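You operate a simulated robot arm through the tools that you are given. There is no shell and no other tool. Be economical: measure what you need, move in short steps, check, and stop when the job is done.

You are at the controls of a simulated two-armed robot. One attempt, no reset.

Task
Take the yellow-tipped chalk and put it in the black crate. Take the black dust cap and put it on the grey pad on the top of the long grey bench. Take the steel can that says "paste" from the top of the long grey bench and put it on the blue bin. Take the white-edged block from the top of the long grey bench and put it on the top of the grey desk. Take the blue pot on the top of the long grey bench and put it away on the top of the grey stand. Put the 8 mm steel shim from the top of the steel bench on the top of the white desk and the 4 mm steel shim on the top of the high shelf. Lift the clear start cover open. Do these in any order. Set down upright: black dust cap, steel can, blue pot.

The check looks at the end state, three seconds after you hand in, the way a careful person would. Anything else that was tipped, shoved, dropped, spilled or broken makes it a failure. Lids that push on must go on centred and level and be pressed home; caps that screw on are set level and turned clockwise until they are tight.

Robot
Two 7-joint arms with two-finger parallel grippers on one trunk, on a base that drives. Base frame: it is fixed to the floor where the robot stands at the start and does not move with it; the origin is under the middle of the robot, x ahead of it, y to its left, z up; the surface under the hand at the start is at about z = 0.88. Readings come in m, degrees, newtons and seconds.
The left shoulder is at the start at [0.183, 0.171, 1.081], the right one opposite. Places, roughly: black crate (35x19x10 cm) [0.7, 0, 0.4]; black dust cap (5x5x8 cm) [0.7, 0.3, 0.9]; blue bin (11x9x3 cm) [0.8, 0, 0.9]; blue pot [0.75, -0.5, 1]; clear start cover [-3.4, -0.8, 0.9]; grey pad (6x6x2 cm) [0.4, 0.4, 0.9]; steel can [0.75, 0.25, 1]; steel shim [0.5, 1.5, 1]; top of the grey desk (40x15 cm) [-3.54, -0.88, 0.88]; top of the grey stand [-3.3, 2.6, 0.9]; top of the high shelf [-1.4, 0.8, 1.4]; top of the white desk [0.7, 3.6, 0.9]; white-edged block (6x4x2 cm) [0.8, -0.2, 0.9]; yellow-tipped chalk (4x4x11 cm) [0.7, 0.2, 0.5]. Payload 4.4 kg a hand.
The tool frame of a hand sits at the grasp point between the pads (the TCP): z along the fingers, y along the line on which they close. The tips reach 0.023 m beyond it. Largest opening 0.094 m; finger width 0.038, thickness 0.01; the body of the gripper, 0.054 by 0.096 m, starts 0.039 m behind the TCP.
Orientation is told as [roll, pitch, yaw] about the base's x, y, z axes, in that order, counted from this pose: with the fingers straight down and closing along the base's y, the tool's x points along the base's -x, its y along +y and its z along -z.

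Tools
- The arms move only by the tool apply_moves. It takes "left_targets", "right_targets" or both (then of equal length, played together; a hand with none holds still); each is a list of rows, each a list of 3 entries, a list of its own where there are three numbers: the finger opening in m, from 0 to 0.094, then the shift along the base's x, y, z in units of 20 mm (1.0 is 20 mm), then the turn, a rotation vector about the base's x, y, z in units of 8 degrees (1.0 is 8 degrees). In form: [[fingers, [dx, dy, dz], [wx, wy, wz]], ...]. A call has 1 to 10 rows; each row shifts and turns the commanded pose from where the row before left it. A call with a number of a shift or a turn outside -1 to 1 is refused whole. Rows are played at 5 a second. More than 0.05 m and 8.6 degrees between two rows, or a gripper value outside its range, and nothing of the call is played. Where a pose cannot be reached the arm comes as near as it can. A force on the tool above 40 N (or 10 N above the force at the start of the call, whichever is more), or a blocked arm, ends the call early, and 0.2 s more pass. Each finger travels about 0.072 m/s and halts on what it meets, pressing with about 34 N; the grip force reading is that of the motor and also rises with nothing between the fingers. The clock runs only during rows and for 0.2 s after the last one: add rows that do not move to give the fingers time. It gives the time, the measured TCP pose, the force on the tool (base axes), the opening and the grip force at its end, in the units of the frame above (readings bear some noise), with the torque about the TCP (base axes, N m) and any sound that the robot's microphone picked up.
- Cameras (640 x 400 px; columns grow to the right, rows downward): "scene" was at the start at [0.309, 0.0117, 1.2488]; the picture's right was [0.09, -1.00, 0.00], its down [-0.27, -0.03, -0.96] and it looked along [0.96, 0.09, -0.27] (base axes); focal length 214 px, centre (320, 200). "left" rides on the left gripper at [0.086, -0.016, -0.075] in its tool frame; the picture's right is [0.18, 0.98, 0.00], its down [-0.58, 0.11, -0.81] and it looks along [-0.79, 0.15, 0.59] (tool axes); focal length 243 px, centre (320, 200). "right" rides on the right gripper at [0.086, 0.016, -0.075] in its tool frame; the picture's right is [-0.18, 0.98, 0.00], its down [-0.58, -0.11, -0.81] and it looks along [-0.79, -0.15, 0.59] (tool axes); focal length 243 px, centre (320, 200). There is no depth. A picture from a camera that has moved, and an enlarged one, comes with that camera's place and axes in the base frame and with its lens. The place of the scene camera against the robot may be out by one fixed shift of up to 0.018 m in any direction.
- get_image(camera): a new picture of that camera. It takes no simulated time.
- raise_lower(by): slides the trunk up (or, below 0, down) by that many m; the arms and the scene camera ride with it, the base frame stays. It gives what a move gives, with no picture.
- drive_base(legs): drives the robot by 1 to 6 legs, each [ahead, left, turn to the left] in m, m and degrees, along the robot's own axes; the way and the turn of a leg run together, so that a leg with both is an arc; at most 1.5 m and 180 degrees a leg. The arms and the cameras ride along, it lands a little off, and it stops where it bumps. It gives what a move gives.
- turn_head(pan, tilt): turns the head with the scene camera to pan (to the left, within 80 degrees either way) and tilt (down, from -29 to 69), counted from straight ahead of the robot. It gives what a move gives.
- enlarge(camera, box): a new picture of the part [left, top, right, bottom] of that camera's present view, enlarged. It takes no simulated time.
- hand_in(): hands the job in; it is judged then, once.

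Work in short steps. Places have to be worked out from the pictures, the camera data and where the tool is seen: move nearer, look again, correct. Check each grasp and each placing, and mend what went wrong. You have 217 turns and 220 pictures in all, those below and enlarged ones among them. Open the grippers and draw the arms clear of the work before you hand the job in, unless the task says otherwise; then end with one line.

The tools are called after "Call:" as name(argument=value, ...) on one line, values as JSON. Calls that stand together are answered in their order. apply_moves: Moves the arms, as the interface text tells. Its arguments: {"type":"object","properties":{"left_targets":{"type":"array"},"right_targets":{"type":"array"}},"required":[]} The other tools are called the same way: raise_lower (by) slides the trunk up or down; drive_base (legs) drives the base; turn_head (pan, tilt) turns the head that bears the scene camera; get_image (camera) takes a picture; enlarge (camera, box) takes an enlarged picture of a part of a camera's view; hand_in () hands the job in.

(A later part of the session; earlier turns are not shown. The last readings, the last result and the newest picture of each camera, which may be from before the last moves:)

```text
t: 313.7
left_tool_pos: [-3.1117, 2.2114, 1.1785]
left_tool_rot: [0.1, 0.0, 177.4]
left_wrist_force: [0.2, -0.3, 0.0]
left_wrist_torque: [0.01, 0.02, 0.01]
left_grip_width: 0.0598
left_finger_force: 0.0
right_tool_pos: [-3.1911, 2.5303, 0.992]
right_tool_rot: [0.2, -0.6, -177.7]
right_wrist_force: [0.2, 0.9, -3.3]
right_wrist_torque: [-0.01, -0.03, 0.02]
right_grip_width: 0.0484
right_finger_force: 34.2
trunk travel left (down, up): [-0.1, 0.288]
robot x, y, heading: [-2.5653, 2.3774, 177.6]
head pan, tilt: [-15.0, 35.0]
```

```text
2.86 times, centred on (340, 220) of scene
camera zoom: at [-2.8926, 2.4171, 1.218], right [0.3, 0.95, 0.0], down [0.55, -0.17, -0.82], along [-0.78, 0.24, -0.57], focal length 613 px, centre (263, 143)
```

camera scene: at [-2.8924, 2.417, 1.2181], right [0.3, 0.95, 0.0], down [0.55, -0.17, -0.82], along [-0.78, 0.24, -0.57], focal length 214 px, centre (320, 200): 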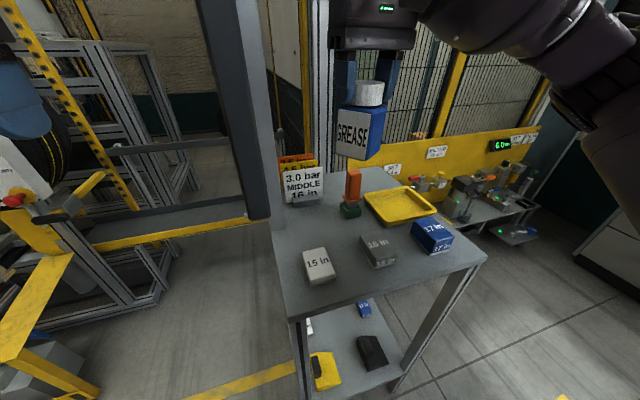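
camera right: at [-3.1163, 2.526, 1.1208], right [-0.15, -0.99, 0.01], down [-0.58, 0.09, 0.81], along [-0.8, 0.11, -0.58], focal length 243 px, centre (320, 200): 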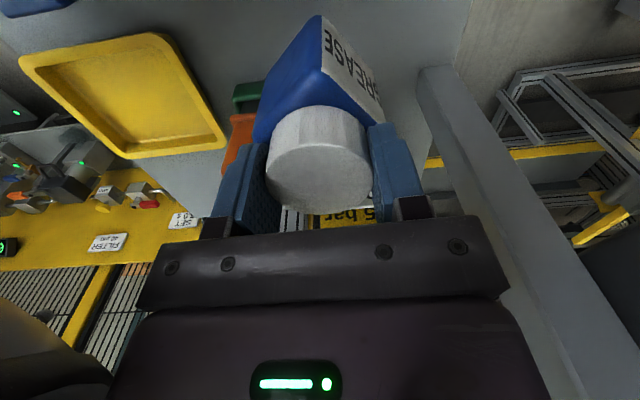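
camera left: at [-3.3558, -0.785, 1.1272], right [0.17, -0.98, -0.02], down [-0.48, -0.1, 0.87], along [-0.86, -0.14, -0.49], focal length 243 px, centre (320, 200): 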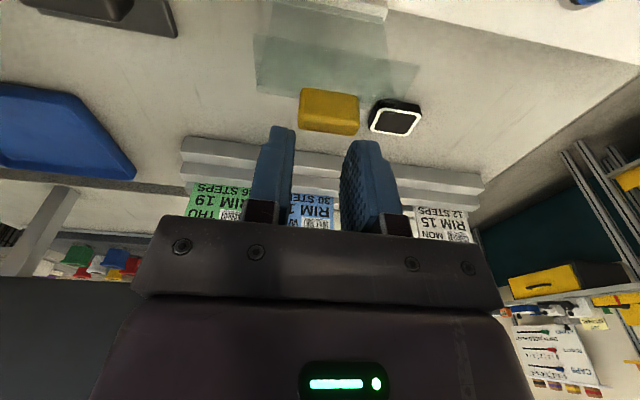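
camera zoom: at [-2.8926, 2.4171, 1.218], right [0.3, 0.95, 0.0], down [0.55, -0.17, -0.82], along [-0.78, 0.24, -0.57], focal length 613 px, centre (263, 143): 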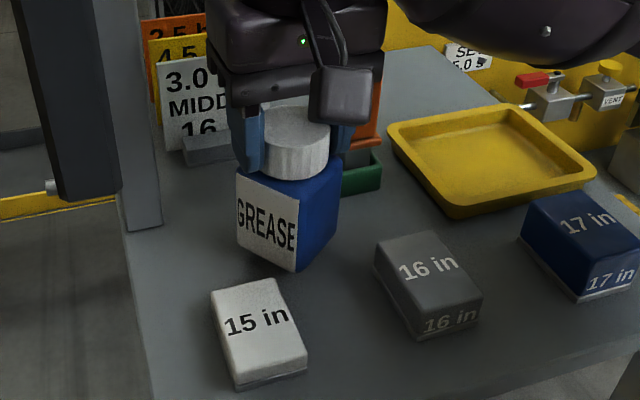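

Still above. Continue down.

Call:
apply_moves(right_targets=[[0.0, [0, 0, -0.12], [0, 0, 0]], [0.0, [0, 0, -0.12], [0, 0, 0]], [0.0, [0, 0, 0], [0, 0, 0]]])

Call:
apply_moves(right_targets=[[0.0, [0, 0, -0.1], [0, 0, 0]], [0.0, [0, 0, -0.1], [0, 0, 0]], [0.0, [0, 0, 0], [0, 0, 0]]])

```text
t: 314.5
left_tool_pos: [-3.1113, 2.2099, 1.1774]
left_tool_rot: [0.1, 0.0, 177.3]
left_wrist_force: [-0.3, 0.5, 0.3]
left_wrist_torque: [-0.01, -0.03, 0.03]
left_grip_width: 0.06
left_finger_force: 0.1
right_tool_pos: [-3.1917, 2.5316, 0.9867]
right_tool_rot: [0.2, -0.6, -177.7]
right_wrist_force: [0.1, -0.2, -2.8]
right_wrist_torque: [0.01, -0.02, 0.0]
right_grip_width: 0.0484
right_finger_force: 34.3
trunk travel left (down, up): [-0.1, 0.288]
robot x, y, heading: [-2.5651, 2.3782, 177.7]
head pan, tilt: [-15.0, 35.0]
```

```text
t: 315.3
left_tool_pos: [-3.1114, 2.2109, 1.1777]
left_tool_rot: [0.0, 0.0, 177.4]
left_wrist_force: [-0.6, 0.1, -0.6]
left_wrist_torque: [-0.01, 0.01, 0.03]
left_grip_width: 0.0599
left_finger_force: 0.0
right_tool_pos: [-3.1886, 2.5303, 0.9819]
right_tool_rot: [0.1, -0.6, -177.7]
right_wrist_force: [0.0, -0.2, -4.3]
right_wrist_torque: [0.02, 0.0, -0.04]
right_grip_width: 0.0482
right_finger_force: 34.0
trunk travel left (down, up): [-0.1, 0.288]
robot x, y, heading: [-2.5677, 2.3811, 177.7]
head pan, tilt: [-15.0, 35.0]
```

Call:
apply_moves(right_targets=[[0.0, [0, 0, -0.08], [0, 0, 0]], [0.0, [0, 0, -0.08], [0, 0, 0]], [0.0, [0, 0, 0], [0, 0, 0]]])

Call:
apply_moves(right_targets=[[0.0, [0, 0, -0.08], [0, 0, 0]], [0.0, [0, 0, 0], [0, 0, 0]]])

```text
t: 316.1
left_tool_pos: [-3.1111, 2.2103, 1.1768]
left_tool_rot: [0.0, -0.1, 177.3]
left_wrist_force: [0.0, 0.0, -0.3]
left_wrist_torque: [0.03, -0.01, 0.02]
left_grip_width: 0.0602
left_finger_force: 0.0
right_tool_pos: [-3.1898, 2.5302, 0.9805]
right_tool_rot: [0.3, -0.6, -177.7]
right_wrist_force: [-1.1, 0.8, 1.0]
right_wrist_torque: [0.02, -0.06, 0.02]
right_grip_width: 0.0484
right_finger_force: 33.7
trunk travel left (down, up): [-0.1, 0.288]
robot x, y, heading: [-2.5661, 2.3808, 177.6]
head pan, tilt: [-15.0, 35.0]
```

```text
t: 316.7
left_tool_pos: [-3.1104, 2.2106, 1.1784]
left_tool_rot: [0.0, -0.1, 177.3]
left_wrist_force: [-0.6, -0.2, 0.8]
left_wrist_torque: [-0.01, 0.01, -0.01]
left_grip_width: 0.0604
left_finger_force: 0.2
right_tool_pos: [-3.1907, 2.5302, 0.9799]
right_tool_rot: [0.3, -0.8, -177.6]
right_wrist_force: [-1.6, 0.5, 10.4]
right_wrist_torque: [-0.03, -0.3, 0.0]
right_grip_width: 0.0485
right_finger_force: 33.7
trunk travel left (down, up): [-0.1, 0.288]
robot x, y, heading: [-2.5651, 2.3792, 177.9]
head pan, tilt: [-15.0, 35.0]
```

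Contact. I open gently to 0.066 and rise straight up.

Call:
apply_moves(right_targets=[[0.054, [0, 0, 0.03], [0, 0, 0]], [0.062, [0, 0, 0], [0, 0, 0]], [0.066, [0, 0, 0], [0, 0, 0]], [0.066, [0, 0, 0], [0, 0, 0]], [0.066, [0, 0, 0.4], [0, 0, 0]], [0.066, [0, 0, 0.8], [0, 0, 0]], [0.066, [0, 0, 1], [0, 0, 0]], [0.066, [0, 0, 1], [0, 0, 0]], [0.066, [0.3, 0, 1], [0, 0, 0]], [0.066, [0.5, 0, 1], [0, 0, 0]]])

Call:
enlarge(camera="scene", box=[260, 100, 500, 300])

```text
t: 318.9
left_tool_pos: [-3.1103, 2.211, 1.1784]
left_tool_rot: [0.0, -0.1, 177.4]
left_wrist_force: [0.2, 0.1, 0.5]
left_wrist_torque: [0.03, 0.0, 0.01]
left_grip_width: 0.0601
left_finger_force: 0.0
right_tool_pos: [-3.1744, 2.5304, 1.0841]
right_tool_rot: [0.3, -0.7, -177.7]
right_wrist_force: [0.4, -0.4, -0.2]
right_wrist_torque: [-0.01, 0.01, -0.03]
right_grip_width: 0.0661
right_finger_force: 0.1
trunk travel left (down, up): [-0.1, 0.288]
robot x, y, heading: [-2.5648, 2.381, 177.7]
head pan, tilt: [-15.0, 35.0]
```

```text
2.00 times, centred on (380, 200) of scene
camera zoom: at [-2.8916, 2.417, 1.2184], right [0.3, 0.95, 0.0], down [0.55, -0.17, -0.82], along [-0.78, 0.24, -0.57], focal length 429 px, centre (200, 200)
```

zoom: 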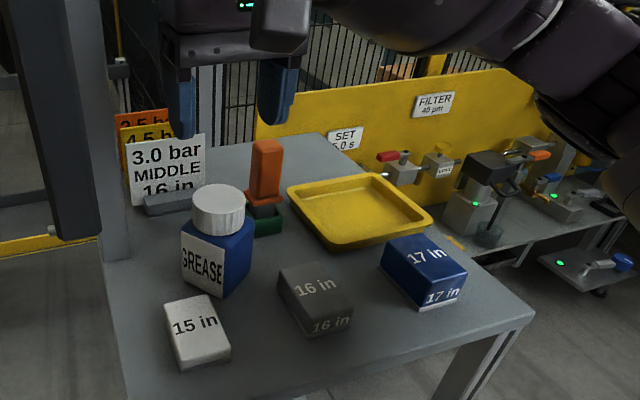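

Pot stands on the stand. I draw the right hand back, back off, and look toward the way to the steel bench.

Call:
apply_moves(right_targets=[[0.09, [0.8, 0.4, 1], [0, 0, 0]], [0.09, [0.8, 0.4, 1], [0, 0, 0]], [0.09, [0.4, 0.4, 1], [0, 0, 0]], [0.09, [0, 0.4, 1], [0, 0, 0]]])

Call:
drive_base(legs=[[-0.2, 0, 0], [0, 0, -110]])

Call:
turn_head(pan=-30, tilt=20)

Call:
get_image(camera="scene")

```text
t: 319.9
left_tool_pos: [-3.1095, 2.2112, 1.1776]
left_tool_rot: [0.0, -0.2, 177.3]
left_wrist_force: [0.3, 0.0, 0.7]
left_wrist_torque: [-0.03, -0.01, -0.02]
left_grip_width: 0.0598
left_finger_force: 0.1
right_tool_pos: [-3.1349, 2.5622, 1.1632]
right_tool_rot: [0.2, -0.7, -177.8]
right_wrist_force: [-0.4, -0.2, 0.6]
right_wrist_torque: [0.02, 0.02, 0.01]
right_grip_width: 0.09
right_finger_force: 0.1
trunk travel left (down, up): [-0.1, 0.288]
robot x, y, heading: [-2.5668, 2.3825, 177.6]
head pan, tilt: [-15.0, 35.0]
```

```text
t: 326.0
left_tool_pos: [-2.3569, 2.9396, 1.1782]
left_tool_rot: [0.0, 0.0, 69.7]
left_wrist_force: [0.1, 0.5, 0.6]
left_wrist_torque: [0.04, -0.03, 0.01]
left_grip_width: 0.0603
left_finger_force: 0.0
right_tool_pos: [-2.0145, 2.8588, 1.1626]
right_tool_rot: [0.3, -0.7, 74.9]
right_wrist_force: [0.6, -0.2, 0.7]
right_wrist_torque: [0.0, 0.01, 0.03]
right_grip_width: 0.0903
right_finger_force: 0.2
trunk travel left (down, up): [-0.1, 0.288]
robot x, y, heading: [-2.3619, 2.3693, 70.1]
head pan, tilt: [-15.0, 35.0]
```

```text
t: 326.8
left_tool_pos: [-2.3572, 2.9402, 1.1775]
left_tool_rot: [0.0, 0.0, 69.8]
left_wrist_force: [0.3, -0.1, 0.7]
left_wrist_torque: [0.0, 0.03, -0.03]
left_grip_width: 0.0601
left_finger_force: 0.0
right_tool_pos: [-2.0144, 2.8575, 1.1631]
right_tool_rot: [0.2, -0.6, 74.7]
right_wrist_force: [0.7, 0.3, 0.0]
right_wrist_torque: [0.0, -0.03, 0.01]
right_grip_width: 0.0901
right_finger_force: 0.0
trunk travel left (down, up): [-0.1, 0.288]
robot x, y, heading: [-2.3617, 2.368, 70.4]
head pan, tilt: [-30.0, 20.0]
```

```text
68 pictures are left
camera scene: at [-2.2258, 2.6481, 1.2418], right [0.64, -0.76, 0.0], down [-0.26, -0.22, -0.94], along [0.72, 0.61, -0.34], focal length 214 px, centre (320, 200)
```

scene: 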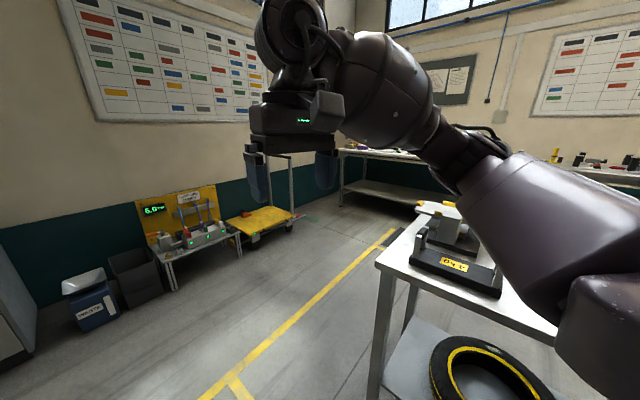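

The middle table ends at y≈2.85. I drive round its end and on toward the white desk area.

Call:
drive_base(legs=[[1.0, 0, 0], [0, 0, -70], [1.3, 0, 0]])

Call:
turn_head(pan=-25, tilt=22)

Call:
get_image(camera="scene")

```text
t: 340.9
left_tool_pos: [-0.2041, 3.488, 1.1781]
left_tool_rot: [0.0, 0.1, 0.5]
left_wrist_force: [0.0, 0.3, -0.4]
left_wrist_torque: [-0.03, 0.0, 0.0]
left_grip_width: 0.0599
left_finger_force: 0.1
right_tool_pos: [-0.1596, 3.1389, 1.1625]
right_tool_rot: [0.3, -0.7, 5.5]
right_wrist_force: [0.3, -0.2, 0.6]
right_wrist_torque: [-0.03, -0.03, 0.01]
right_grip_width: 0.0902
right_finger_force: 0.0
trunk travel left (down, up): [-0.1, 0.288]
robot x, y, heading: [-0.736, 3.294, 0.9]
head pan, tilt: [-30.0, 20.0]
```

```text
t: 341.6
left_tool_pos: [-0.2037, 3.4859, 1.1781]
left_tool_rot: [0.0, -0.1, 0.5]
left_wrist_force: [0.7, -0.3, 0.2]
left_wrist_torque: [0.02, 0.02, -0.02]
left_grip_width: 0.0598
left_finger_force: 0.0
right_tool_pos: [-0.1602, 3.1386, 1.1618]
right_tool_rot: [0.1, -0.6, 5.4]
right_wrist_force: [-0.3, 1.1, 0.1]
right_wrist_torque: [-0.02, 0.02, -0.01]
right_grip_width: 0.0898
right_finger_force: 0.1
trunk travel left (down, up): [-0.1, 0.288]
robot x, y, heading: [-0.7412, 3.2903, 0.8]
head pan, tilt: [-25.0, 22.0]
```

```text
67 pictures are left
camera scene: at [-0.4384, 3.2574, 1.2387], right [-0.41, -0.91, 0.0], down [-0.34, 0.15, -0.93], along [0.85, -0.38, -0.37], focal length 214 px, centre (320, 200)
```

scene: 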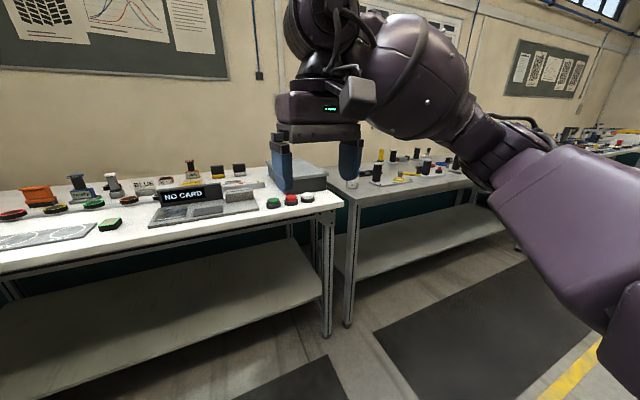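

The benches run along x≈0.34. I strafe right to the steel bench near y 1.5.

Call:
drive_base(legs=[[0.3, 0, -0.8], [0, -1.5, 0], [0, -0.3, 0]])

Call:
turn_head(pan=0, tilt=28)

Call:
get_image(camera="scene")

```text
t: 359.2
left_tool_pos: [0.078, 1.6903, 1.1784]
left_tool_rot: [0.0, 0.0, -1.7]
left_wrist_force: [0.5, 0.2, 0.9]
left_wrist_torque: [0.02, 0.01, -0.01]
left_grip_width: 0.0601
left_finger_force: 0.0
right_tool_pos: [0.1081, 1.341, 1.1629]
right_tool_rot: [0.2, -0.6, 3.2]
right_wrist_force: [-0.4, -0.4, -0.1]
right_wrist_torque: [0.0, -0.01, -0.03]
right_grip_width: 0.09
right_finger_force: 0.1
trunk travel left (down, up): [-0.1, 0.288]
robot x, y, heading: [-0.4649, 1.5118, -1.5]
head pan, tilt: [-25.0, 22.0]
```

```text
t: 360.1
left_tool_pos: [0.0782, 1.6925, 1.1779]
left_tool_rot: [0.0, 0.0, -1.7]
left_wrist_force: [-0.1, 0.0, 0.8]
left_wrist_torque: [0.01, -0.01, 0.0]
left_grip_width: 0.0599
left_finger_force: 0.1
right_tool_pos: [0.1076, 1.3412, 1.1624]
right_tool_rot: [0.2, -0.6, 3.2]
right_wrist_force: [-0.2, -0.1, -0.4]
right_wrist_torque: [-0.01, -0.01, 0.02]
right_grip_width: 0.09
right_finger_force: 0.1
trunk travel left (down, up): [-0.1, 0.288]
robot x, y, heading: [-0.4613, 1.5123, -1.4]
head pan, tilt: [0.0, 28.0]
```

```text
66 pictures are left
camera scene: at [-0.1569, 1.5094, 1.229], right [-0.03, -1.0, 0.0], down [-0.47, 0.01, -0.88], along [0.88, -0.02, -0.47], focal length 214 px, centre (320, 200)
```

scene: 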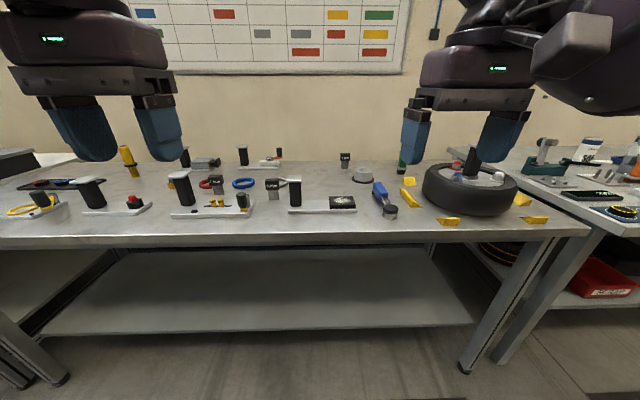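

I enlarge the bench top to find the shims.

Call:
enlarge(camera="scene", box=[60, 130, 260, 240])

Call:
enlarge(camera="scene", box=[230, 130, 430, 240])

```text
3.20 times, centred on (160, 185) of scene
camera zoom: at [-0.1569, 1.5094, 1.229], right [-0.03, -1.0, 0.0], down [-0.47, 0.01, -0.88], along [0.88, -0.02, -0.47], focal length 686 px, centre (832, 248)
```

zoom: 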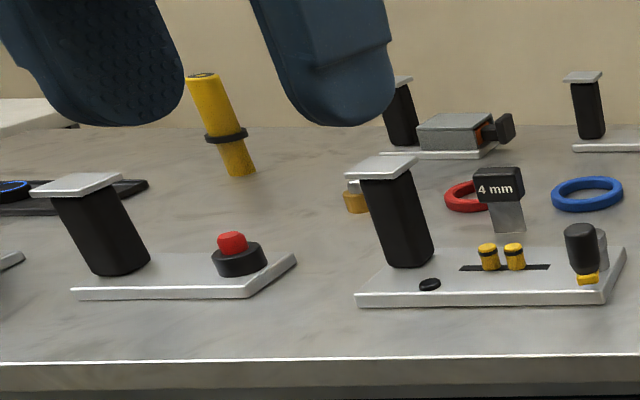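

```text
3.20 times, centred on (330, 185) of scene
camera zoom: at [-0.1569, 1.5094, 1.229], right [-0.03, -1.0, 0.0], down [-0.47, 0.01, -0.88], along [0.88, -0.02, -0.47], focal length 686 px, centre (288, 248)
```

zoom: 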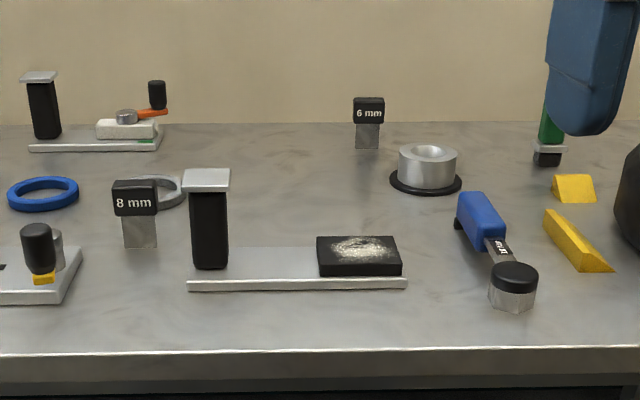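

The shims are blades with labelled heads: 8 mm at ≈(0.507, 1.656), 4 mm at ≈(0.55, 1.86). I drive up to the bench.

Call:
drive_base(legs=[[0, 0.24, 1.4], [0.4, 0, 0]])

Call:
get_image(camera="left")

Call:
get_image(camera="right")

```text
t: 364.8
left_tool_pos: [0.4707, 1.9431, 1.1787]
left_tool_rot: [0.0, -0.2, 0.0]
left_wrist_force: [-0.3, 0.2, -1.0]
left_wrist_torque: [-0.02, 0.03, -0.03]
left_grip_width: 0.06
left_finger_force: 0.1
right_tool_pos: [0.5112, 1.595, 1.1629]
right_tool_rot: [0.2, -0.5, 4.8]
right_wrist_force: [0.6, -0.2, 0.4]
right_wrist_torque: [0.0, 0.0, 0.01]
right_grip_width: 0.09
right_finger_force: 0.1
trunk travel left (down, up): [-0.1, 0.288]
robot x, y, heading: [-0.0632, 1.7526, 0.5]
head pan, tilt: [0.0, 28.0]
```

```text
63 pictures are left
camera left: at [0.384, 1.9268, 1.2536], right [-0.18, 0.98, 0.0], down [0.58, 0.11, 0.81], along [0.79, 0.15, -0.59], focal length 243 px, centre (320, 200)
```

left: 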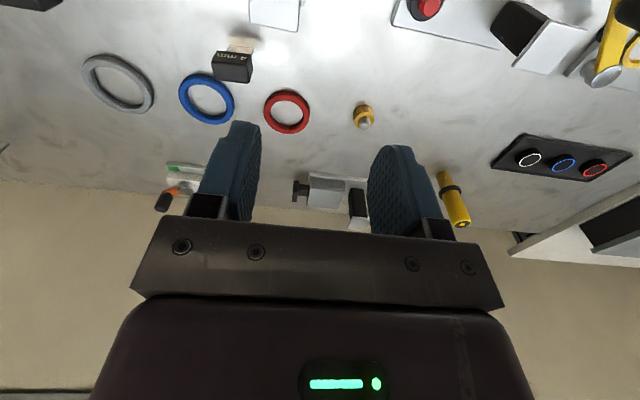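

```text
62 pictures are left
camera right: at [0.423, 1.6008, 1.2363], right [0.1, 0.99, 0.01], down [0.58, -0.06, 0.81], along [0.81, -0.08, -0.58], focal length 243 px, centre (320, 200)
```

right: 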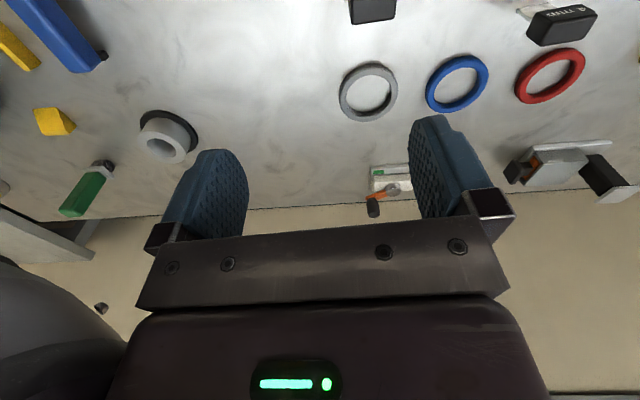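

4 mm at (0.547, 1.844), 8 mm at ≈(0.512, 1.645). Both hands move above their shims together.

Call:
apply_moves(left_targets=[[0.094, [0.5, -0.6, -0.5], [0, 0, 0]], [0.094, [0.5, -0.6, -0.8], [0, 0, 0]], [0.094, [0.5, -0.6, -0.8], [0, 0, 0]], [0.094, [0.5, -0.6, -0.8], [0, 0, 0]], [0.094, [0.5, -0.6, -0.8], [0, 0, 0]], [0.094, [0.5, -0.6, -0.8], [0, 0, 0]], [0.094, [0.5, -0.7, -0.8], [0, 0, 0]], [0.094, [0.3, -0.65, -0.8], [0, 0, 0]], [0.094, [0, 0, 0], [0, 0, 0]]], right_targets=[[0.094, [0, 0.3, -0.5], [0, 0, 0]], [0.094, [0, 0.3, -0.7], [0, 0, 0]], [0.094, [0, 0.3, -0.7], [0, 0, 0]], [0.094, [0, 0.3, -0.7], [0, 0, 0]], [0.094, [0, 0.3, -0.7], [0, 0, 0]], [0.094, [0, 0.3, -0.7], [0, 0, -0.3]], [0.094, [0, 0.35, -0.7], [0, 0, -0.3]], [0.094, [0, 0.35, -0.7], [0, 0, 0]], [0.094, [0, 0, 0], [0, 0, 0]]])

Call:
get_image(camera="left")

Call:
get_image(camera="right")

```text
t: 366.8
left_tool_pos: [0.5337, 1.8787, 1.0899]
left_tool_rot: [0.1, -0.2, -0.1]
left_wrist_force: [-0.4, -0.3, 0.1]
left_wrist_torque: [0.03, 0.01, 0.0]
left_grip_width: 0.094
left_finger_force: 0.0
left hand out of reach, approached as far as the arm can: row 6, 7, 8
right_tool_pos: [0.5112, 1.6435, 1.0536]
right_tool_rot: [0.2, -0.7, 0.1]
right_wrist_force: [-0.1, 1.1, -0.1]
right_wrist_torque: [0.03, -0.03, 0.0]
right_grip_width: 0.0943
right_finger_force: 0.0
trunk travel left (down, up): [-0.1, 0.288]
robot x, y, heading: [-0.0645, 1.7503, 0.1]
head pan, tilt: [0.0, 28.0]
```

```text
61 pictures are left
camera left: at [0.4476, 1.8603, 1.1654], right [-0.18, 0.98, 0.0], down [0.58, 0.11, 0.81], along [0.79, 0.15, -0.59], focal length 243 px, centre (320, 200)
```

left: 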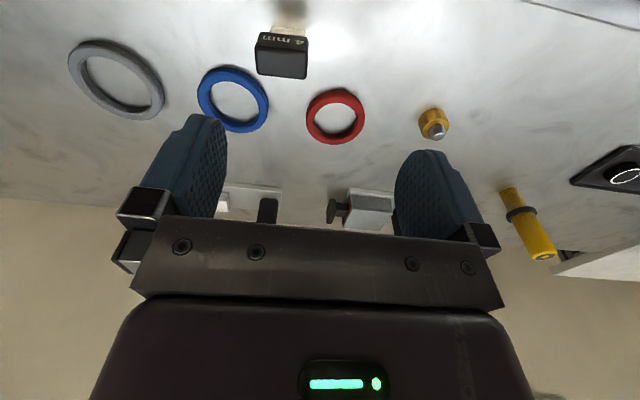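

```text
60 pictures are left
camera right: at [0.4233, 1.6583, 1.1283], right [0.18, 0.98, 0.01], down [0.57, -0.11, 0.81], along [0.8, -0.15, -0.58], focal length 243 px, centre (320, 200)
```

right: 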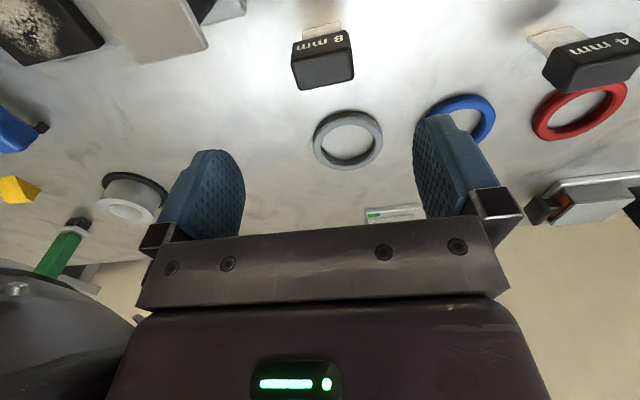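

Right hand is aligned over the 8 mm shim. I lower it to 0.94 and close.

Call:
apply_moves(right_targets=[[0.094, [0, 0.1, -0.8], [0, 0, 0]], [0.094, [0, 0, -0.9], [0, 0, 0]], [0.094, [0, 0, -0.9], [0, 0, 0]], [0.094, [0, 0, -0.9], [0, 0, 0]], [0.094, [0, 0, -0.9], [0, 0, 0]], [0.094, [0, 0, -0.9], [0, 0, 0]], [0.07, [0, 0, -0.3], [0, 0, 0]], [0.05, [0, 0, 0], [0, 0, 0]], [0.02, [0, 0, 0], [0, 0, 0]], [0.0, [0, 0, 0], [0, 0, 0]]])

Call:
get_image(camera="right")

```text
t: 369.0
left_tool_pos: [0.5362, 1.8773, 1.09]
left_tool_rot: [0.0, 0.0, -0.1]
left_wrist_force: [0.9, -0.2, 0.1]
left_wrist_torque: [0.01, 0.0, 0.01]
left_grip_width: 0.0942
left_finger_force: 0.0
right_tool_pos: [0.5122, 1.6458, 0.9429]
right_tool_rot: [0.2, -0.6, 0.0]
right_wrist_force: [-0.5, 0.2, 0.1]
right_wrist_torque: [0.01, 0.0, -0.02]
right_grip_width: 0.0436
right_finger_force: 34.7
trunk travel left (down, up): [-0.1, 0.288]
robot x, y, heading: [-0.0663, 1.7542, 0.1]
head pan, tilt: [0.0, 28.0]
```

```text
59 pictures are left
camera right: at [0.4247, 1.6595, 1.0164], right [0.18, 0.98, 0.01], down [0.57, -0.11, 0.81], along [0.8, -0.15, -0.58], focal length 243 px, centre (320, 200)
```

right: 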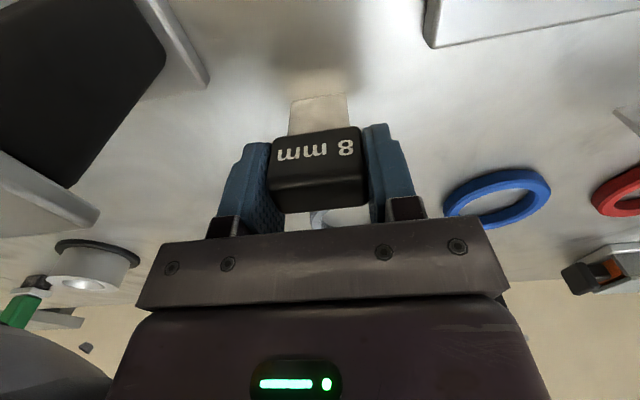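

8 mm shim gripped. I lift gently.

Call:
apply_moves(right_targets=[[0.0, [0, 0, 0.2], [0, 0, 0]], [0.0, [0, 0, 0.4], [0, 0, 0]], [0.0, [0, 0, 0.6], [0, 0, 0]], [0.0, [0, 0, 0.8], [0, 0, 0]], [0.0, [0, 0, 0.8], [0, 0, 0]], [0.0, [0, 0, 0.8], [0, 0, 0]], [0.0, [0, -0.4, 0.9], [0, 0, 0]], [0.0, [0, -0.6, 0.9], [0, 0, 0]], [0.0, [0, -0.6, 0.9], [0, 0, 0]], [0.0, [0, -0.6, 0.9], [0, 0, 0]]])

Call:
drive_base(legs=[[0, -0.13, 0]])

Call:
apply_moves(left_targets=[[0.094, [0.15, 0.8, -0.2], [0, 0, 0]], [0.094, [0.15, 0.8, -0.3], [0, 0, 0]], [0.094, [0.15, 0.8, -0.3], [0, 0, 0]], [0.094, [0.1, 0.8, -0.3], [0, 0, 0]], [0.094, [0.1, 0.8, -0.3], [0, 0, 0]], [0.094, [0, 0.8, -0.3], [0, 0, 0]], [0.094, [0, 0, 0], [0, 0, 0]]])

Call:
get_image(camera="left")

```text
t: 371.2
left_tool_pos: [0.5344, 1.8778, 1.0884]
left_tool_rot: [0.1, 0.0, -0.1]
left_wrist_force: [0.1, 1.0, 0.2]
left_wrist_torque: [-0.01, 0.01, 0.03]
left_grip_width: 0.0941
left_finger_force: 0.0
right_tool_pos: [0.5104, 1.6021, 1.0881]
right_tool_rot: [0.2, -0.7, 0.0]
right_wrist_force: [-0.8, 0.1, -1.8]
right_wrist_torque: [0.0, -0.06, 0.01]
right_grip_width: 0.0434
right_finger_force: 34.4
trunk travel left (down, up): [-0.1, 0.288]
robot x, y, heading: [-0.0673, 1.753, 0.3]
head pan, tilt: [0.0, 28.0]
```

```text
t: 373.0
left_tool_pos: [0.5354, 1.7479, 1.0886]
left_tool_rot: [0.0, 0.0, -0.1]
left_wrist_force: [0.5, -0.8, 0.6]
left_wrist_torque: [-0.01, -0.03, 0.02]
left_grip_width: 0.094
left_finger_force: 0.0
right_tool_pos: [0.5109, 1.4723, 1.0877]
right_tool_rot: [0.3, -0.6, 0.0]
right_wrist_force: [-1.0, -0.2, -0.8]
right_wrist_torque: [0.01, 0.0, 0.0]
right_grip_width: 0.0433
right_finger_force: 34.0
trunk travel left (down, up): [-0.1, 0.288]
robot x, y, heading: [-0.0655, 1.6277, -0.3]
head pan, tilt: [0.0, 28.0]
```

```text
t: 374.6
left_tool_pos: [0.5482, 1.8445, 1.0568]
left_tool_rot: [0.0, -0.1, -0.3]
left_wrist_force: [0.5, -0.8, -0.7]
left_wrist_torque: [0.01, 0.01, 0.0]
left_grip_width: 0.094
left_finger_force: 0.1
right_tool_pos: [0.5115, 1.4729, 1.0871]
right_tool_rot: [0.2, -0.6, -0.1]
right_wrist_force: [0.5, 0.8, 0.1]
right_wrist_torque: [-0.01, 0.0, -0.04]
right_grip_width: 0.0436
right_finger_force: 34.0
trunk travel left (down, up): [-0.1, 0.288]
robot x, y, heading: [-0.0713, 1.6219, 0.0]
head pan, tilt: [0.0, 28.0]
```

```text
58 pictures are left
camera left: at [0.4623, 1.8277, 1.1317], right [-0.18, 0.98, 0.0], down [0.58, 0.11, 0.81], along [0.79, 0.14, -0.59], focal length 243 px, centre (320, 200)
```

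left: 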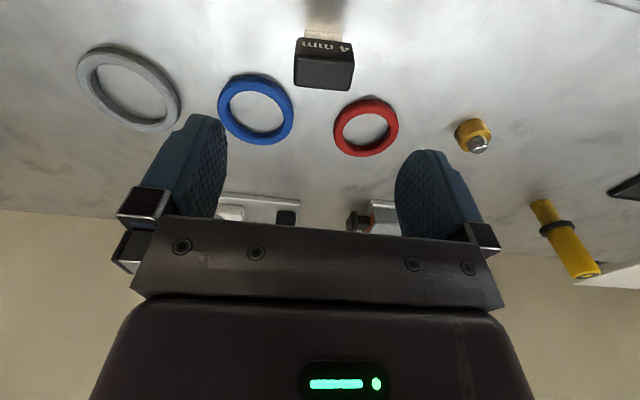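

Aligned over the 4 mm shim. I lower to 0.942 and close.

Call:
apply_moves(left_targets=[[0.094, [0, 0, -0.8], [0, 0, 0]], [0.094, [0, 0, -0.9], [0, 0, 0]], [0.094, [0, 0, -0.9], [0, 0, 0]], [0.094, [0, 0, -0.9], [0, 0, 0]], [0.094, [0, 0, -0.9], [0, 0, 0]], [0.094, [0, 0, -0.9], [0, 0, 0]], [0.07, [0, 0, -0.45], [0, 0, 0]], [0.05, [0, 0, 0], [0, 0, 0]], [0.02, [0, 0, 0], [0, 0, 0]], [0.0, [0, 0, 0], [0, 0, 0]]])

Call:
get_image(camera="left")

Call:
apply_moves(left_targets=[[0.0, [0, 0, 0.2], [0, 0, 0]], [0.0, [0, 0, 0.4], [0, 0, 0]], [0.0, [0, 0, 0.6], [0, 0, 0]], [0.0, [0, 0, 0.8], [0, 0, 0]], [0.0, [0, 0, 0.8], [0, 0, 0]], [0.0, [0, 0, 0.8], [0, 0, 0]], [0.0, [0, 0, 0.9], [0, 0, 0]], [0.0, [0, 0, 0.9], [0, 0, 0]], [0.0, [0, 0, 0.9], [0, 0, 0]], [0.0, [0, 0, 0.9], [0, 0, 0]]])

```text
t: 376.8
left_tool_pos: [0.5487, 1.8426, 0.9391]
left_tool_rot: [-0.1, -0.1, -0.1]
left_wrist_force: [0.8, -0.5, 0.3]
left_wrist_torque: [0.01, 0.01, 0.0]
left_grip_width: 0.0436
left_finger_force: 34.2
right_tool_pos: [0.5104, 1.4719, 1.087]
right_tool_rot: [0.2, -0.6, -0.1]
right_wrist_force: [-0.7, 0.2, -0.6]
right_wrist_torque: [0.0, -0.01, -0.01]
right_grip_width: 0.0432
right_finger_force: 33.9
trunk travel left (down, up): [-0.1, 0.288]
robot x, y, heading: [-0.0653, 1.6239, -0.4]
head pan, tilt: [0.0, 28.0]
```

```text
57 pictures are left
camera left: at [0.4611, 1.8269, 1.0155], right [-0.18, 0.98, 0.0], down [0.58, 0.11, 0.81], along [0.79, 0.14, -0.59], focal length 243 px, centre (320, 200)
```

left: 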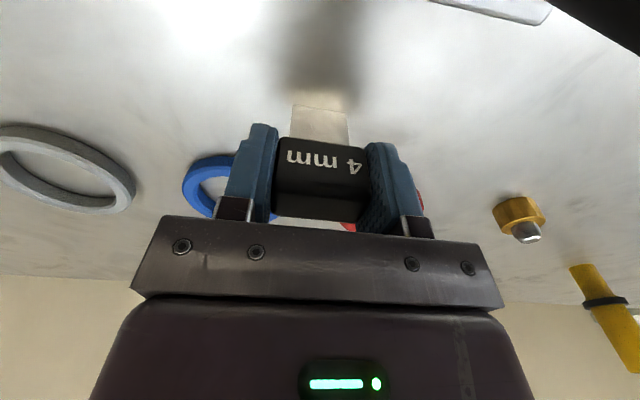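

```text
t: 379.0
left_tool_pos: [0.5481, 1.8439, 1.0843]
left_tool_rot: [0.0, -0.1, -0.2]
left_wrist_force: [-0.6, 0.5, -0.7]
left_wrist_torque: [0.0, -0.03, -0.01]
left_grip_width: 0.0436
left_finger_force: 34.1
right_tool_pos: [0.5111, 1.4727, 1.0871]
right_tool_rot: [0.1, -0.8, -0.1]
right_wrist_force: [0.0, 0.2, 0.5]
right_wrist_torque: [-0.01, 0.03, 0.0]
right_grip_width: 0.0435
right_finger_force: 34.2
trunk travel left (down, up): [-0.1, 0.288]
robot x, y, heading: [-0.0664, 1.6277, -0.0]
head pan, tilt: [0.0, 28.0]
```

Both shims are held. I back off and drive left to the white desk.

Call:
drive_base(legs=[[-0.3, 0, 0], [0, 1.5, 0], [0, 0.45, 0]])

Call:
turn_head(pan=0, tilt=32)

Call:
get_image(camera="scene")

```text
t: 398.4
left_tool_pos: [0.2254, 3.8527, 1.0838]
left_tool_rot: [-0.1, -0.1, 0.9]
left_wrist_force: [0.6, -0.5, -0.7]
left_wrist_torque: [0.01, 0.02, -0.02]
left_grip_width: 0.0435
left_finger_force: 34.2
right_tool_pos: [0.1943, 3.4824, 1.0871]
right_tool_rot: [0.2, -0.7, 1.0]
right_wrist_force: [-0.3, 0.1, 0.1]
right_wrist_torque: [-0.03, 0.01, -0.01]
right_grip_width: 0.0434
right_finger_force: 33.9
trunk travel left (down, up): [-0.1, 0.288]
robot x, y, heading: [-0.3856, 3.6259, 0.8]
head pan, tilt: [0.0, 28.0]
```

```text
t: 399.1
left_tool_pos: [0.225, 3.8546, 1.0826]
left_tool_rot: [-0.1, -0.1, 0.8]
left_wrist_force: [-0.2, 0.5, -0.8]
left_wrist_torque: [-0.02, 0.03, -0.02]
left_grip_width: 0.0434
left_finger_force: 33.8
right_tool_pos: [0.1961, 3.4822, 1.0874]
right_tool_rot: [0.2, -0.6, 1.0]
right_wrist_force: [0.5, 0.1, -0.1]
right_wrist_torque: [0.03, 0.0, -0.01]
right_grip_width: 0.0435
right_finger_force: 33.9
trunk travel left (down, up): [-0.1, 0.288]
robot x, y, heading: [-0.3803, 3.6196, 1.2]
head pan, tilt: [0.0, 32.0]
```

```text
56 pictures are left
camera scene: at [-0.0791, 3.6315, 1.2227], right [0.02, -1.0, 0.0], down [-0.53, -0.01, -0.85], along [0.85, 0.02, -0.53], focal length 214 px, centre (320, 200)
```

scene: 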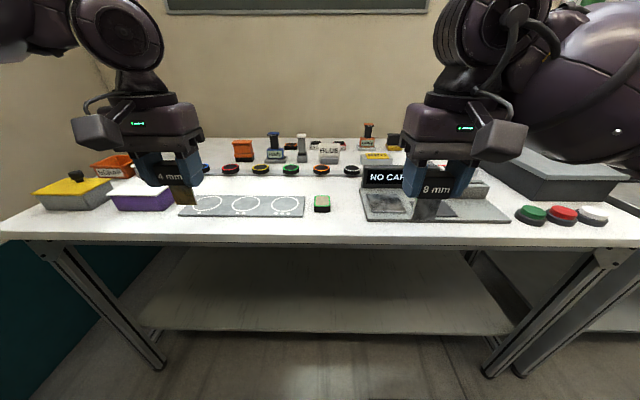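

A free spot on the white desk is near (0.56, 3.60), between the green piece and the black device. I drive up with it to the right hand's side.

Call:
drive_base(legs=[[0, 0.13, -1], [0.32, 0, 0]])

Call:
get_image(camera="right")

Call:
get_image(camera="scene")

```text
t: 402.6
left_tool_pos: [0.5428, 3.9741, 1.0833]
left_tool_rot: [0.0, -0.1, -0.1]
left_wrist_force: [-0.1, -0.1, -0.9]
left_wrist_torque: [0.01, 0.02, 0.03]
left_grip_width: 0.0436
left_finger_force: 33.9
right_tool_pos: [0.5084, 3.6036, 1.087]
right_tool_rot: [0.2, -0.6, 0.2]
right_wrist_force: [0.6, -0.5, -0.7]
right_wrist_torque: [-0.03, -0.01, -0.02]
right_grip_width: 0.0433
right_finger_force: 33.9
trunk travel left (down, up): [-0.1, 0.288]
robot x, y, heading: [-0.0698, 3.7534, 0.2]
head pan, tilt: [0.0, 32.0]
```

```text
55 pictures are left
camera right: at [0.4204, 3.6176, 1.1608], right [0.18, 0.98, 0.01], down [0.57, -0.11, 0.81], along [0.8, -0.14, -0.58], focal length 243 px, centre (320, 200)
```

right: 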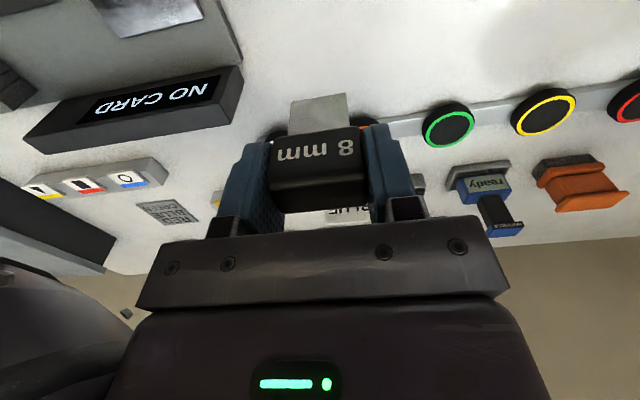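

```text
54 pictures are left
camera scene: at [0.2354, 3.7572, 1.2227], right [0.0, -1.0, 0.0], down [-0.53, 0.0, -0.85], along [0.85, 0.0, -0.53], focal length 214 px, centre (320, 200)
```

scene: 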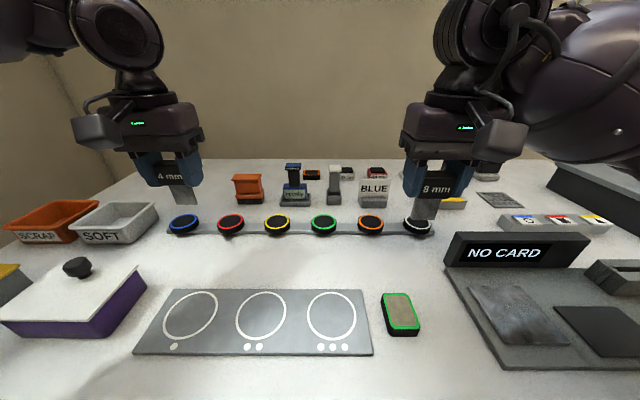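

The target (0.555, 3.61) is clear on all sides. I move over it and lower.

Call:
apply_moves(right_targets=[[0.0, [0.8, 0.1, -0.3], [0, 0, 0]], [0.0, [0.8, 0.1, -0.6], [0, 0, 0]], [0.0, [0.7, 0.1, -0.8], [0, 0, 0]], [0.0, [0, 0, -0.8], [0, 0, 0]], [0.0, [0, 0, -0.8], [0, 0, 0]], [0.0, [0, 0, -0.8], [0, 0, 0]], [0.0, [0, 0, -0.8], [0, 0, 0]], [0.0, [0, 0, -0.8], [0, 0, 0]], [0.0, [0, 0, -0.6], [0, 0, 0]], [0.0, [0, 0, 0], [0, 0, 0]]])

Call:
apply_moves(right_targets=[[0.0, [0, 0, -0.2], [0, 0.08, 0]], [0.0, [0, 0, -0.2], [0, 0, 0]], [0.0, [0, 0, 0], [0, 0, 0]]])

Call:
enlarge(camera="scene", box=[320, 140, 520, 300])

```text
t: 404.8
left_tool_pos: [0.5425, 3.9737, 1.0819]
left_tool_rot: [0.0, -0.1, 0.0]
left_wrist_force: [-0.3, 0.4, 0.1]
left_wrist_torque: [-0.01, 0.0, 0.03]
left_grip_width: 0.0433
left_finger_force: 33.9
right_tool_pos: [0.5522, 3.61, 0.9613]
right_tool_rot: [0.2, -0.6, 0.2]
right_wrist_force: [0.8, 0.6, -1.5]
right_wrist_torque: [0.03, -0.01, -0.01]
right_grip_width: 0.0434
right_finger_force: 34.2
trunk travel left (down, up): [-0.1, 0.288]
robot x, y, heading: [-0.0673, 3.7486, 0.3]
head pan, tilt: [0.0, 32.0]
```

```text
t: 405.6
left_tool_pos: [0.5417, 3.9746, 1.0832]
left_tool_rot: [-0.1, -0.1, 0.0]
left_wrist_force: [0.0, -0.1, -0.6]
left_wrist_torque: [0.02, 0.01, 0.01]
left_grip_width: 0.0437
left_finger_force: 33.4
right_tool_pos: [0.5532, 3.6098, 0.9533]
right_tool_rot: [0.3, 0.0, 0.1]
right_wrist_force: [-0.3, -0.7, -0.7]
right_wrist_torque: [-0.01, -0.02, -0.01]
right_grip_width: 0.0436
right_finger_force: 34.6
trunk travel left (down, up): [-0.1, 0.288]
robot x, y, heading: [-0.0734, 3.7494, 0.1]
head pan, tilt: [0.0, 32.0]
```

```text
2.50 times, centred on (420, 220) of scene
camera zoom: at [0.2352, 3.7572, 1.2227], right [0.0, -1.0, 0.0], down [-0.53, 0.0, -0.85], along [0.85, 0.0, -0.53], focal length 536 px, centre (70, 150)
```

zoom: 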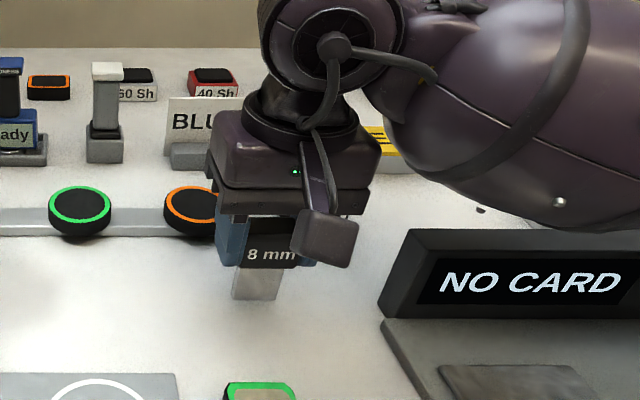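

Pitch is now level too. I lower to contact in fine steps.

Call:
apply_moves(right_targets=[[0.0, [0, 0, -0.15], [0, 0, 0]], [0.0, [0, 0, -0.15], [0, 0, 0]], [0.0, [0, 0, -0.1], [0, 0, 0]], [0.0, [0, 0, 0], [0, 0, 0]]])

Call:
apply_moves(right_targets=[[0.0, [0, 0, -0.07], [0, 0, 0]], [0.0, [0, 0, -0.06], [0, 0, 0]], [0.0, [0, 0, 0], [0, 0, 0]]])

```text
t: 406.6
left_tool_pos: [0.5419, 3.975, 1.0833]
left_tool_rot: [0.0, -0.1, 0.1]
left_wrist_force: [0.2, -0.4, -1.5]
left_wrist_torque: [0.01, 0.01, 0.03]
left_grip_width: 0.0437
left_finger_force: 34.2
right_tool_pos: [0.5539, 3.6098, 0.9463]
right_tool_rot: [0.3, -0.1, 0.2]
right_wrist_force: [-0.2, -1.2, -1.1]
right_wrist_torque: [-0.02, 0.02, -0.06]
right_grip_width: 0.0434
right_finger_force: 33.8
trunk travel left (down, up): [-0.1, 0.288]
robot x, y, heading: [-0.0754, 3.7507, 0.2]
head pan, tilt: [0.0, 32.0]
```

```text
t: 407.4
left_tool_pos: [0.543, 3.9749, 1.0825]
left_tool_rot: [0.0, -0.1, 0.1]
left_wrist_force: [-0.6, 0.7, -1.5]
left_wrist_torque: [-0.03, 0.01, 0.01]
left_grip_width: 0.0436
left_finger_force: 34.0
right_tool_pos: [0.5539, 3.6097, 0.9433]
right_tool_rot: [0.2, 0.0, 0.2]
right_wrist_force: [0.9, -0.3, 0.1]
right_wrist_torque: [-0.01, -0.04, 0.02]
right_grip_width: 0.0436
right_finger_force: 33.6
trunk travel left (down, up): [-0.1, 0.288]
robot x, y, heading: [-0.0691, 3.7566, 0.5]
head pan, tilt: [0.0, 32.0]
```

Call:
apply_moves(right_targets=[[0.0, [0, 0, -0.05], [0, 0, 0]], [0.0, [0, 0, -0.05], [0, 0, 0]], [0.0, [0, 0, 0], [0, 0, 0]]])

```text
t: 408.2
left_tool_pos: [0.5426, 3.9748, 1.0833]
left_tool_rot: [0.0, -0.1, 0.1]
left_wrist_force: [-0.2, -0.3, -0.9]
left_wrist_torque: [-0.01, -0.02, 0.02]
left_grip_width: 0.0432
left_finger_force: 34.0
right_tool_pos: [0.5526, 3.609, 0.9423]
right_tool_rot: [0.3, -0.2, 0.2]
right_wrist_force: [2.6, -1.9, 10.7]
right_wrist_torque: [-0.33, -0.17, 0.06]
right_grip_width: 0.0435
right_finger_force: 33.7
trunk travel left (down, up): [-0.1, 0.288]
robot x, y, heading: [-0.0678, 3.7572, 0.4]
head pan, tilt: [0.0, 32.0]
```

Contact. I ease up a touch, open slowly and symmetric, and rise.

Call:
apply_moves(right_targets=[[0.0, [0, 0, 0.03], [0, 0, 0]], [0.05, [0, 0, 0], [0, 0, 0]], [0.058, [0, 0, 0], [0, 0, 0]], [0.07, [0, 0, 0], [0, 0, 0]], [0.07, [0, 0, 0], [0, 0, 0]], [0.07, [0, 0, 0.4], [0, 0, 0]], [0.07, [0, 0, 0.8], [0, 0, 0]], [0.07, [0, 0, 1], [0, 0, 0]], [0.07, [0, 0, 1], [0, 0, 0]], [0.07, [0, 0, 1], [0, 0, 0]]])

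Call:
enlarge(camera="scene", box=[320, 140, 520, 300])

```text
t: 410.4
left_tool_pos: [0.5417, 3.9736, 1.0838]
left_tool_rot: [-0.1, -0.2, 0.0]
left_wrist_force: [-0.2, 0.6, 0.2]
left_wrist_torque: [0.03, 0.01, -0.01]
left_grip_width: 0.0435
left_finger_force: 33.7
right_tool_pos: [0.5519, 3.6094, 1.0254]
right_tool_rot: [0.2, 0.1, 0.1]
right_wrist_force: [-0.5, -0.9, 0.5]
right_wrist_torque: [0.0, 0.03, 0.01]
right_grip_width: 0.07
right_finger_force: 0.0
trunk travel left (down, up): [-0.1, 0.288]
robot x, y, heading: [-0.0714, 3.7555, 0.2]
head pan, tilt: [0.0, 32.0]
```

```text
2.50 times, centred on (420, 220) of scene
camera zoom: at [0.2348, 3.7573, 1.2228], right [0.0, -1.0, 0.0], down [-0.53, 0.0, -0.85], along [0.85, 0.0, -0.53], focal length 536 px, centre (70, 150)
```

zoom: 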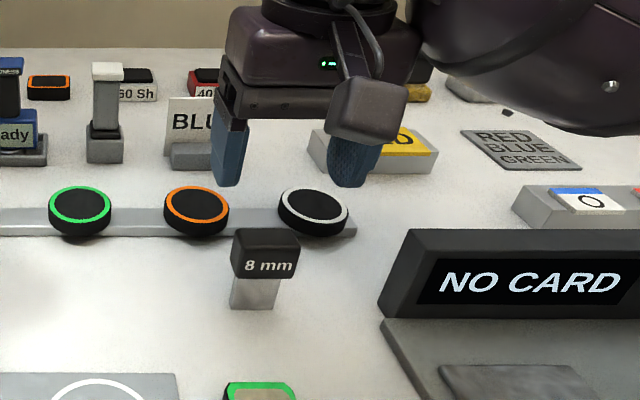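

The 8 mm shim stands on the white desk. I raise the right hand, back off, turn round in the open area, and strafe down the aisle to the high shelf.

Call:
apply_moves(right_targets=[[0.07, [-0.5, 0, 1], [0, 0, 0]], [0.07, [-0.5, 0, 1], [0, 0, 0]], [0.07, [0, 0, 1], [0, 0, 0]], [0.07, [0, 0, 1], [0, 0, 0]], [0.07, [0, 0, 1], [0, 0, 0]]], left_targets=[[0.0, [0, 0, 0.5], [0, 0, 0]], [0.0, [0, 0, 0.8], [0, 0, 0]], [0.0, [0, 0, 0.8], [0, 0, 0]], [0.0, [0, 0, 0.8], [0, 0, 0]], [0.0, [0, 0, 0.8], [0, 0, 0]]])

Call:
drive_base(legs=[[-0.53, 0, 0], [0, 0, 180], [-0.28, 0, 0], [0, 1.5, 0], [0, 0.9, 0]])

Call:
turn_head(pan=15, tilt=5)

Call:
get_image(camera="scene")

```text
t: 411.6
left_tool_pos: [0.5406, 3.9725, 1.1589]
left_tool_rot: [-0.1, -0.1, -0.1]
left_wrist_force: [-0.5, -0.6, 0.4]
left_wrist_torque: [0.03, -0.02, 0.0]
left_grip_width: 0.0438
left_finger_force: 34.0
right_tool_pos: [0.5318, 3.6115, 1.1265]
right_tool_rot: [0.2, -0.1, 0.2]
right_wrist_force: [-0.5, 0.0, 0.2]
right_wrist_torque: [0.0, 0.0, 0.01]
right_grip_width: 0.0702
right_finger_force: 0.0
trunk travel left (down, up): [-0.1, 0.288]
robot x, y, heading: [-0.0664, 3.7491, 0.4]
head pan, tilt: [0.0, 32.0]
```

```text
t: 444.3
left_tool_pos: [-0.7891, 1.1369, 1.1565]
left_tool_rot: [0.0, -0.2, -177.1]
left_wrist_force: [0.2, 0.4, -0.6]
left_wrist_torque: [-0.03, 0.02, -0.01]
left_grip_width: 0.0434
left_finger_force: 33.4
right_tool_pos: [-0.7991, 1.5005, 1.1249]
right_tool_rot: [0.1, 0.0, -177.1]
right_wrist_force: [0.4, 0.5, 0.6]
right_wrist_torque: [0.0, 0.01, 0.0]
right_grip_width: 0.0698
right_finger_force: 0.1
trunk travel left (down, up): [-0.1, 0.288]
robot x, y, heading: [-0.1897, 1.3862, -177.1]
head pan, tilt: [0.0, 32.0]
```

```text
t: 445.2
left_tool_pos: [-0.7897, 1.1378, 1.1575]
left_tool_rot: [-0.1, -0.1, -177.1]
left_wrist_force: [0.0, 0.1, -1.1]
left_wrist_torque: [0.04, 0.02, 0.01]
left_grip_width: 0.0434
left_finger_force: 33.8
right_tool_pos: [-0.8004, 1.5004, 1.1254]
right_tool_rot: [0.2, 0.0, -177.0]
right_wrist_force: [0.1, 0.3, -0.7]
right_wrist_torque: [-0.02, -0.01, -0.03]
right_grip_width: 0.0697
right_finger_force: 0.0
trunk travel left (down, up): [-0.1, 0.288]
robot x, y, heading: [-0.1888, 1.3845, -176.8]
head pan, tilt: [15.0, 5.0]
```

```text
51 pictures are left
camera scene: at [-0.5193, 1.3509, 1.2661], right [-0.31, 0.95, 0.0], down [0.08, 0.03, -1.0], along [-0.95, -0.31, -0.09], focal length 214 px, centre (320, 200)
```

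scene: 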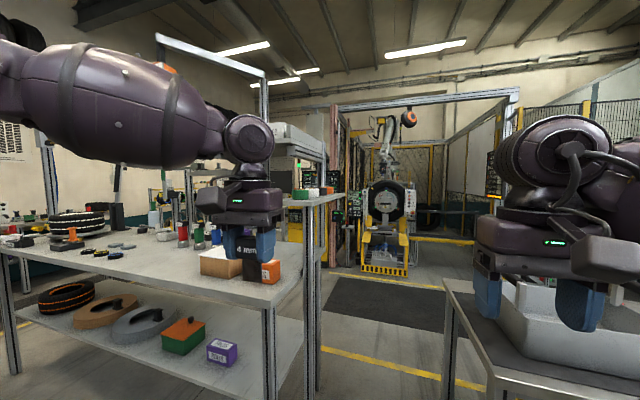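

I zoom in on the rack to identify the high shelf.

Call:
enlarge(camera="scene", box=[180, 60, 360, 220])

```text
2.50 times, centred on (270, 140) of scene
camera zoom: at [-0.5193, 1.3509, 1.2661], right [-0.31, 0.95, 0.0], down [0.08, 0.03, -1.0], along [-0.95, -0.31, -0.09], focal length 536 px, centre (445, 350)
```

zoom: 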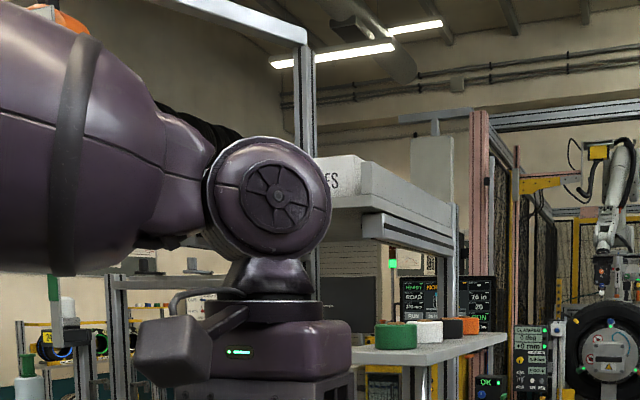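

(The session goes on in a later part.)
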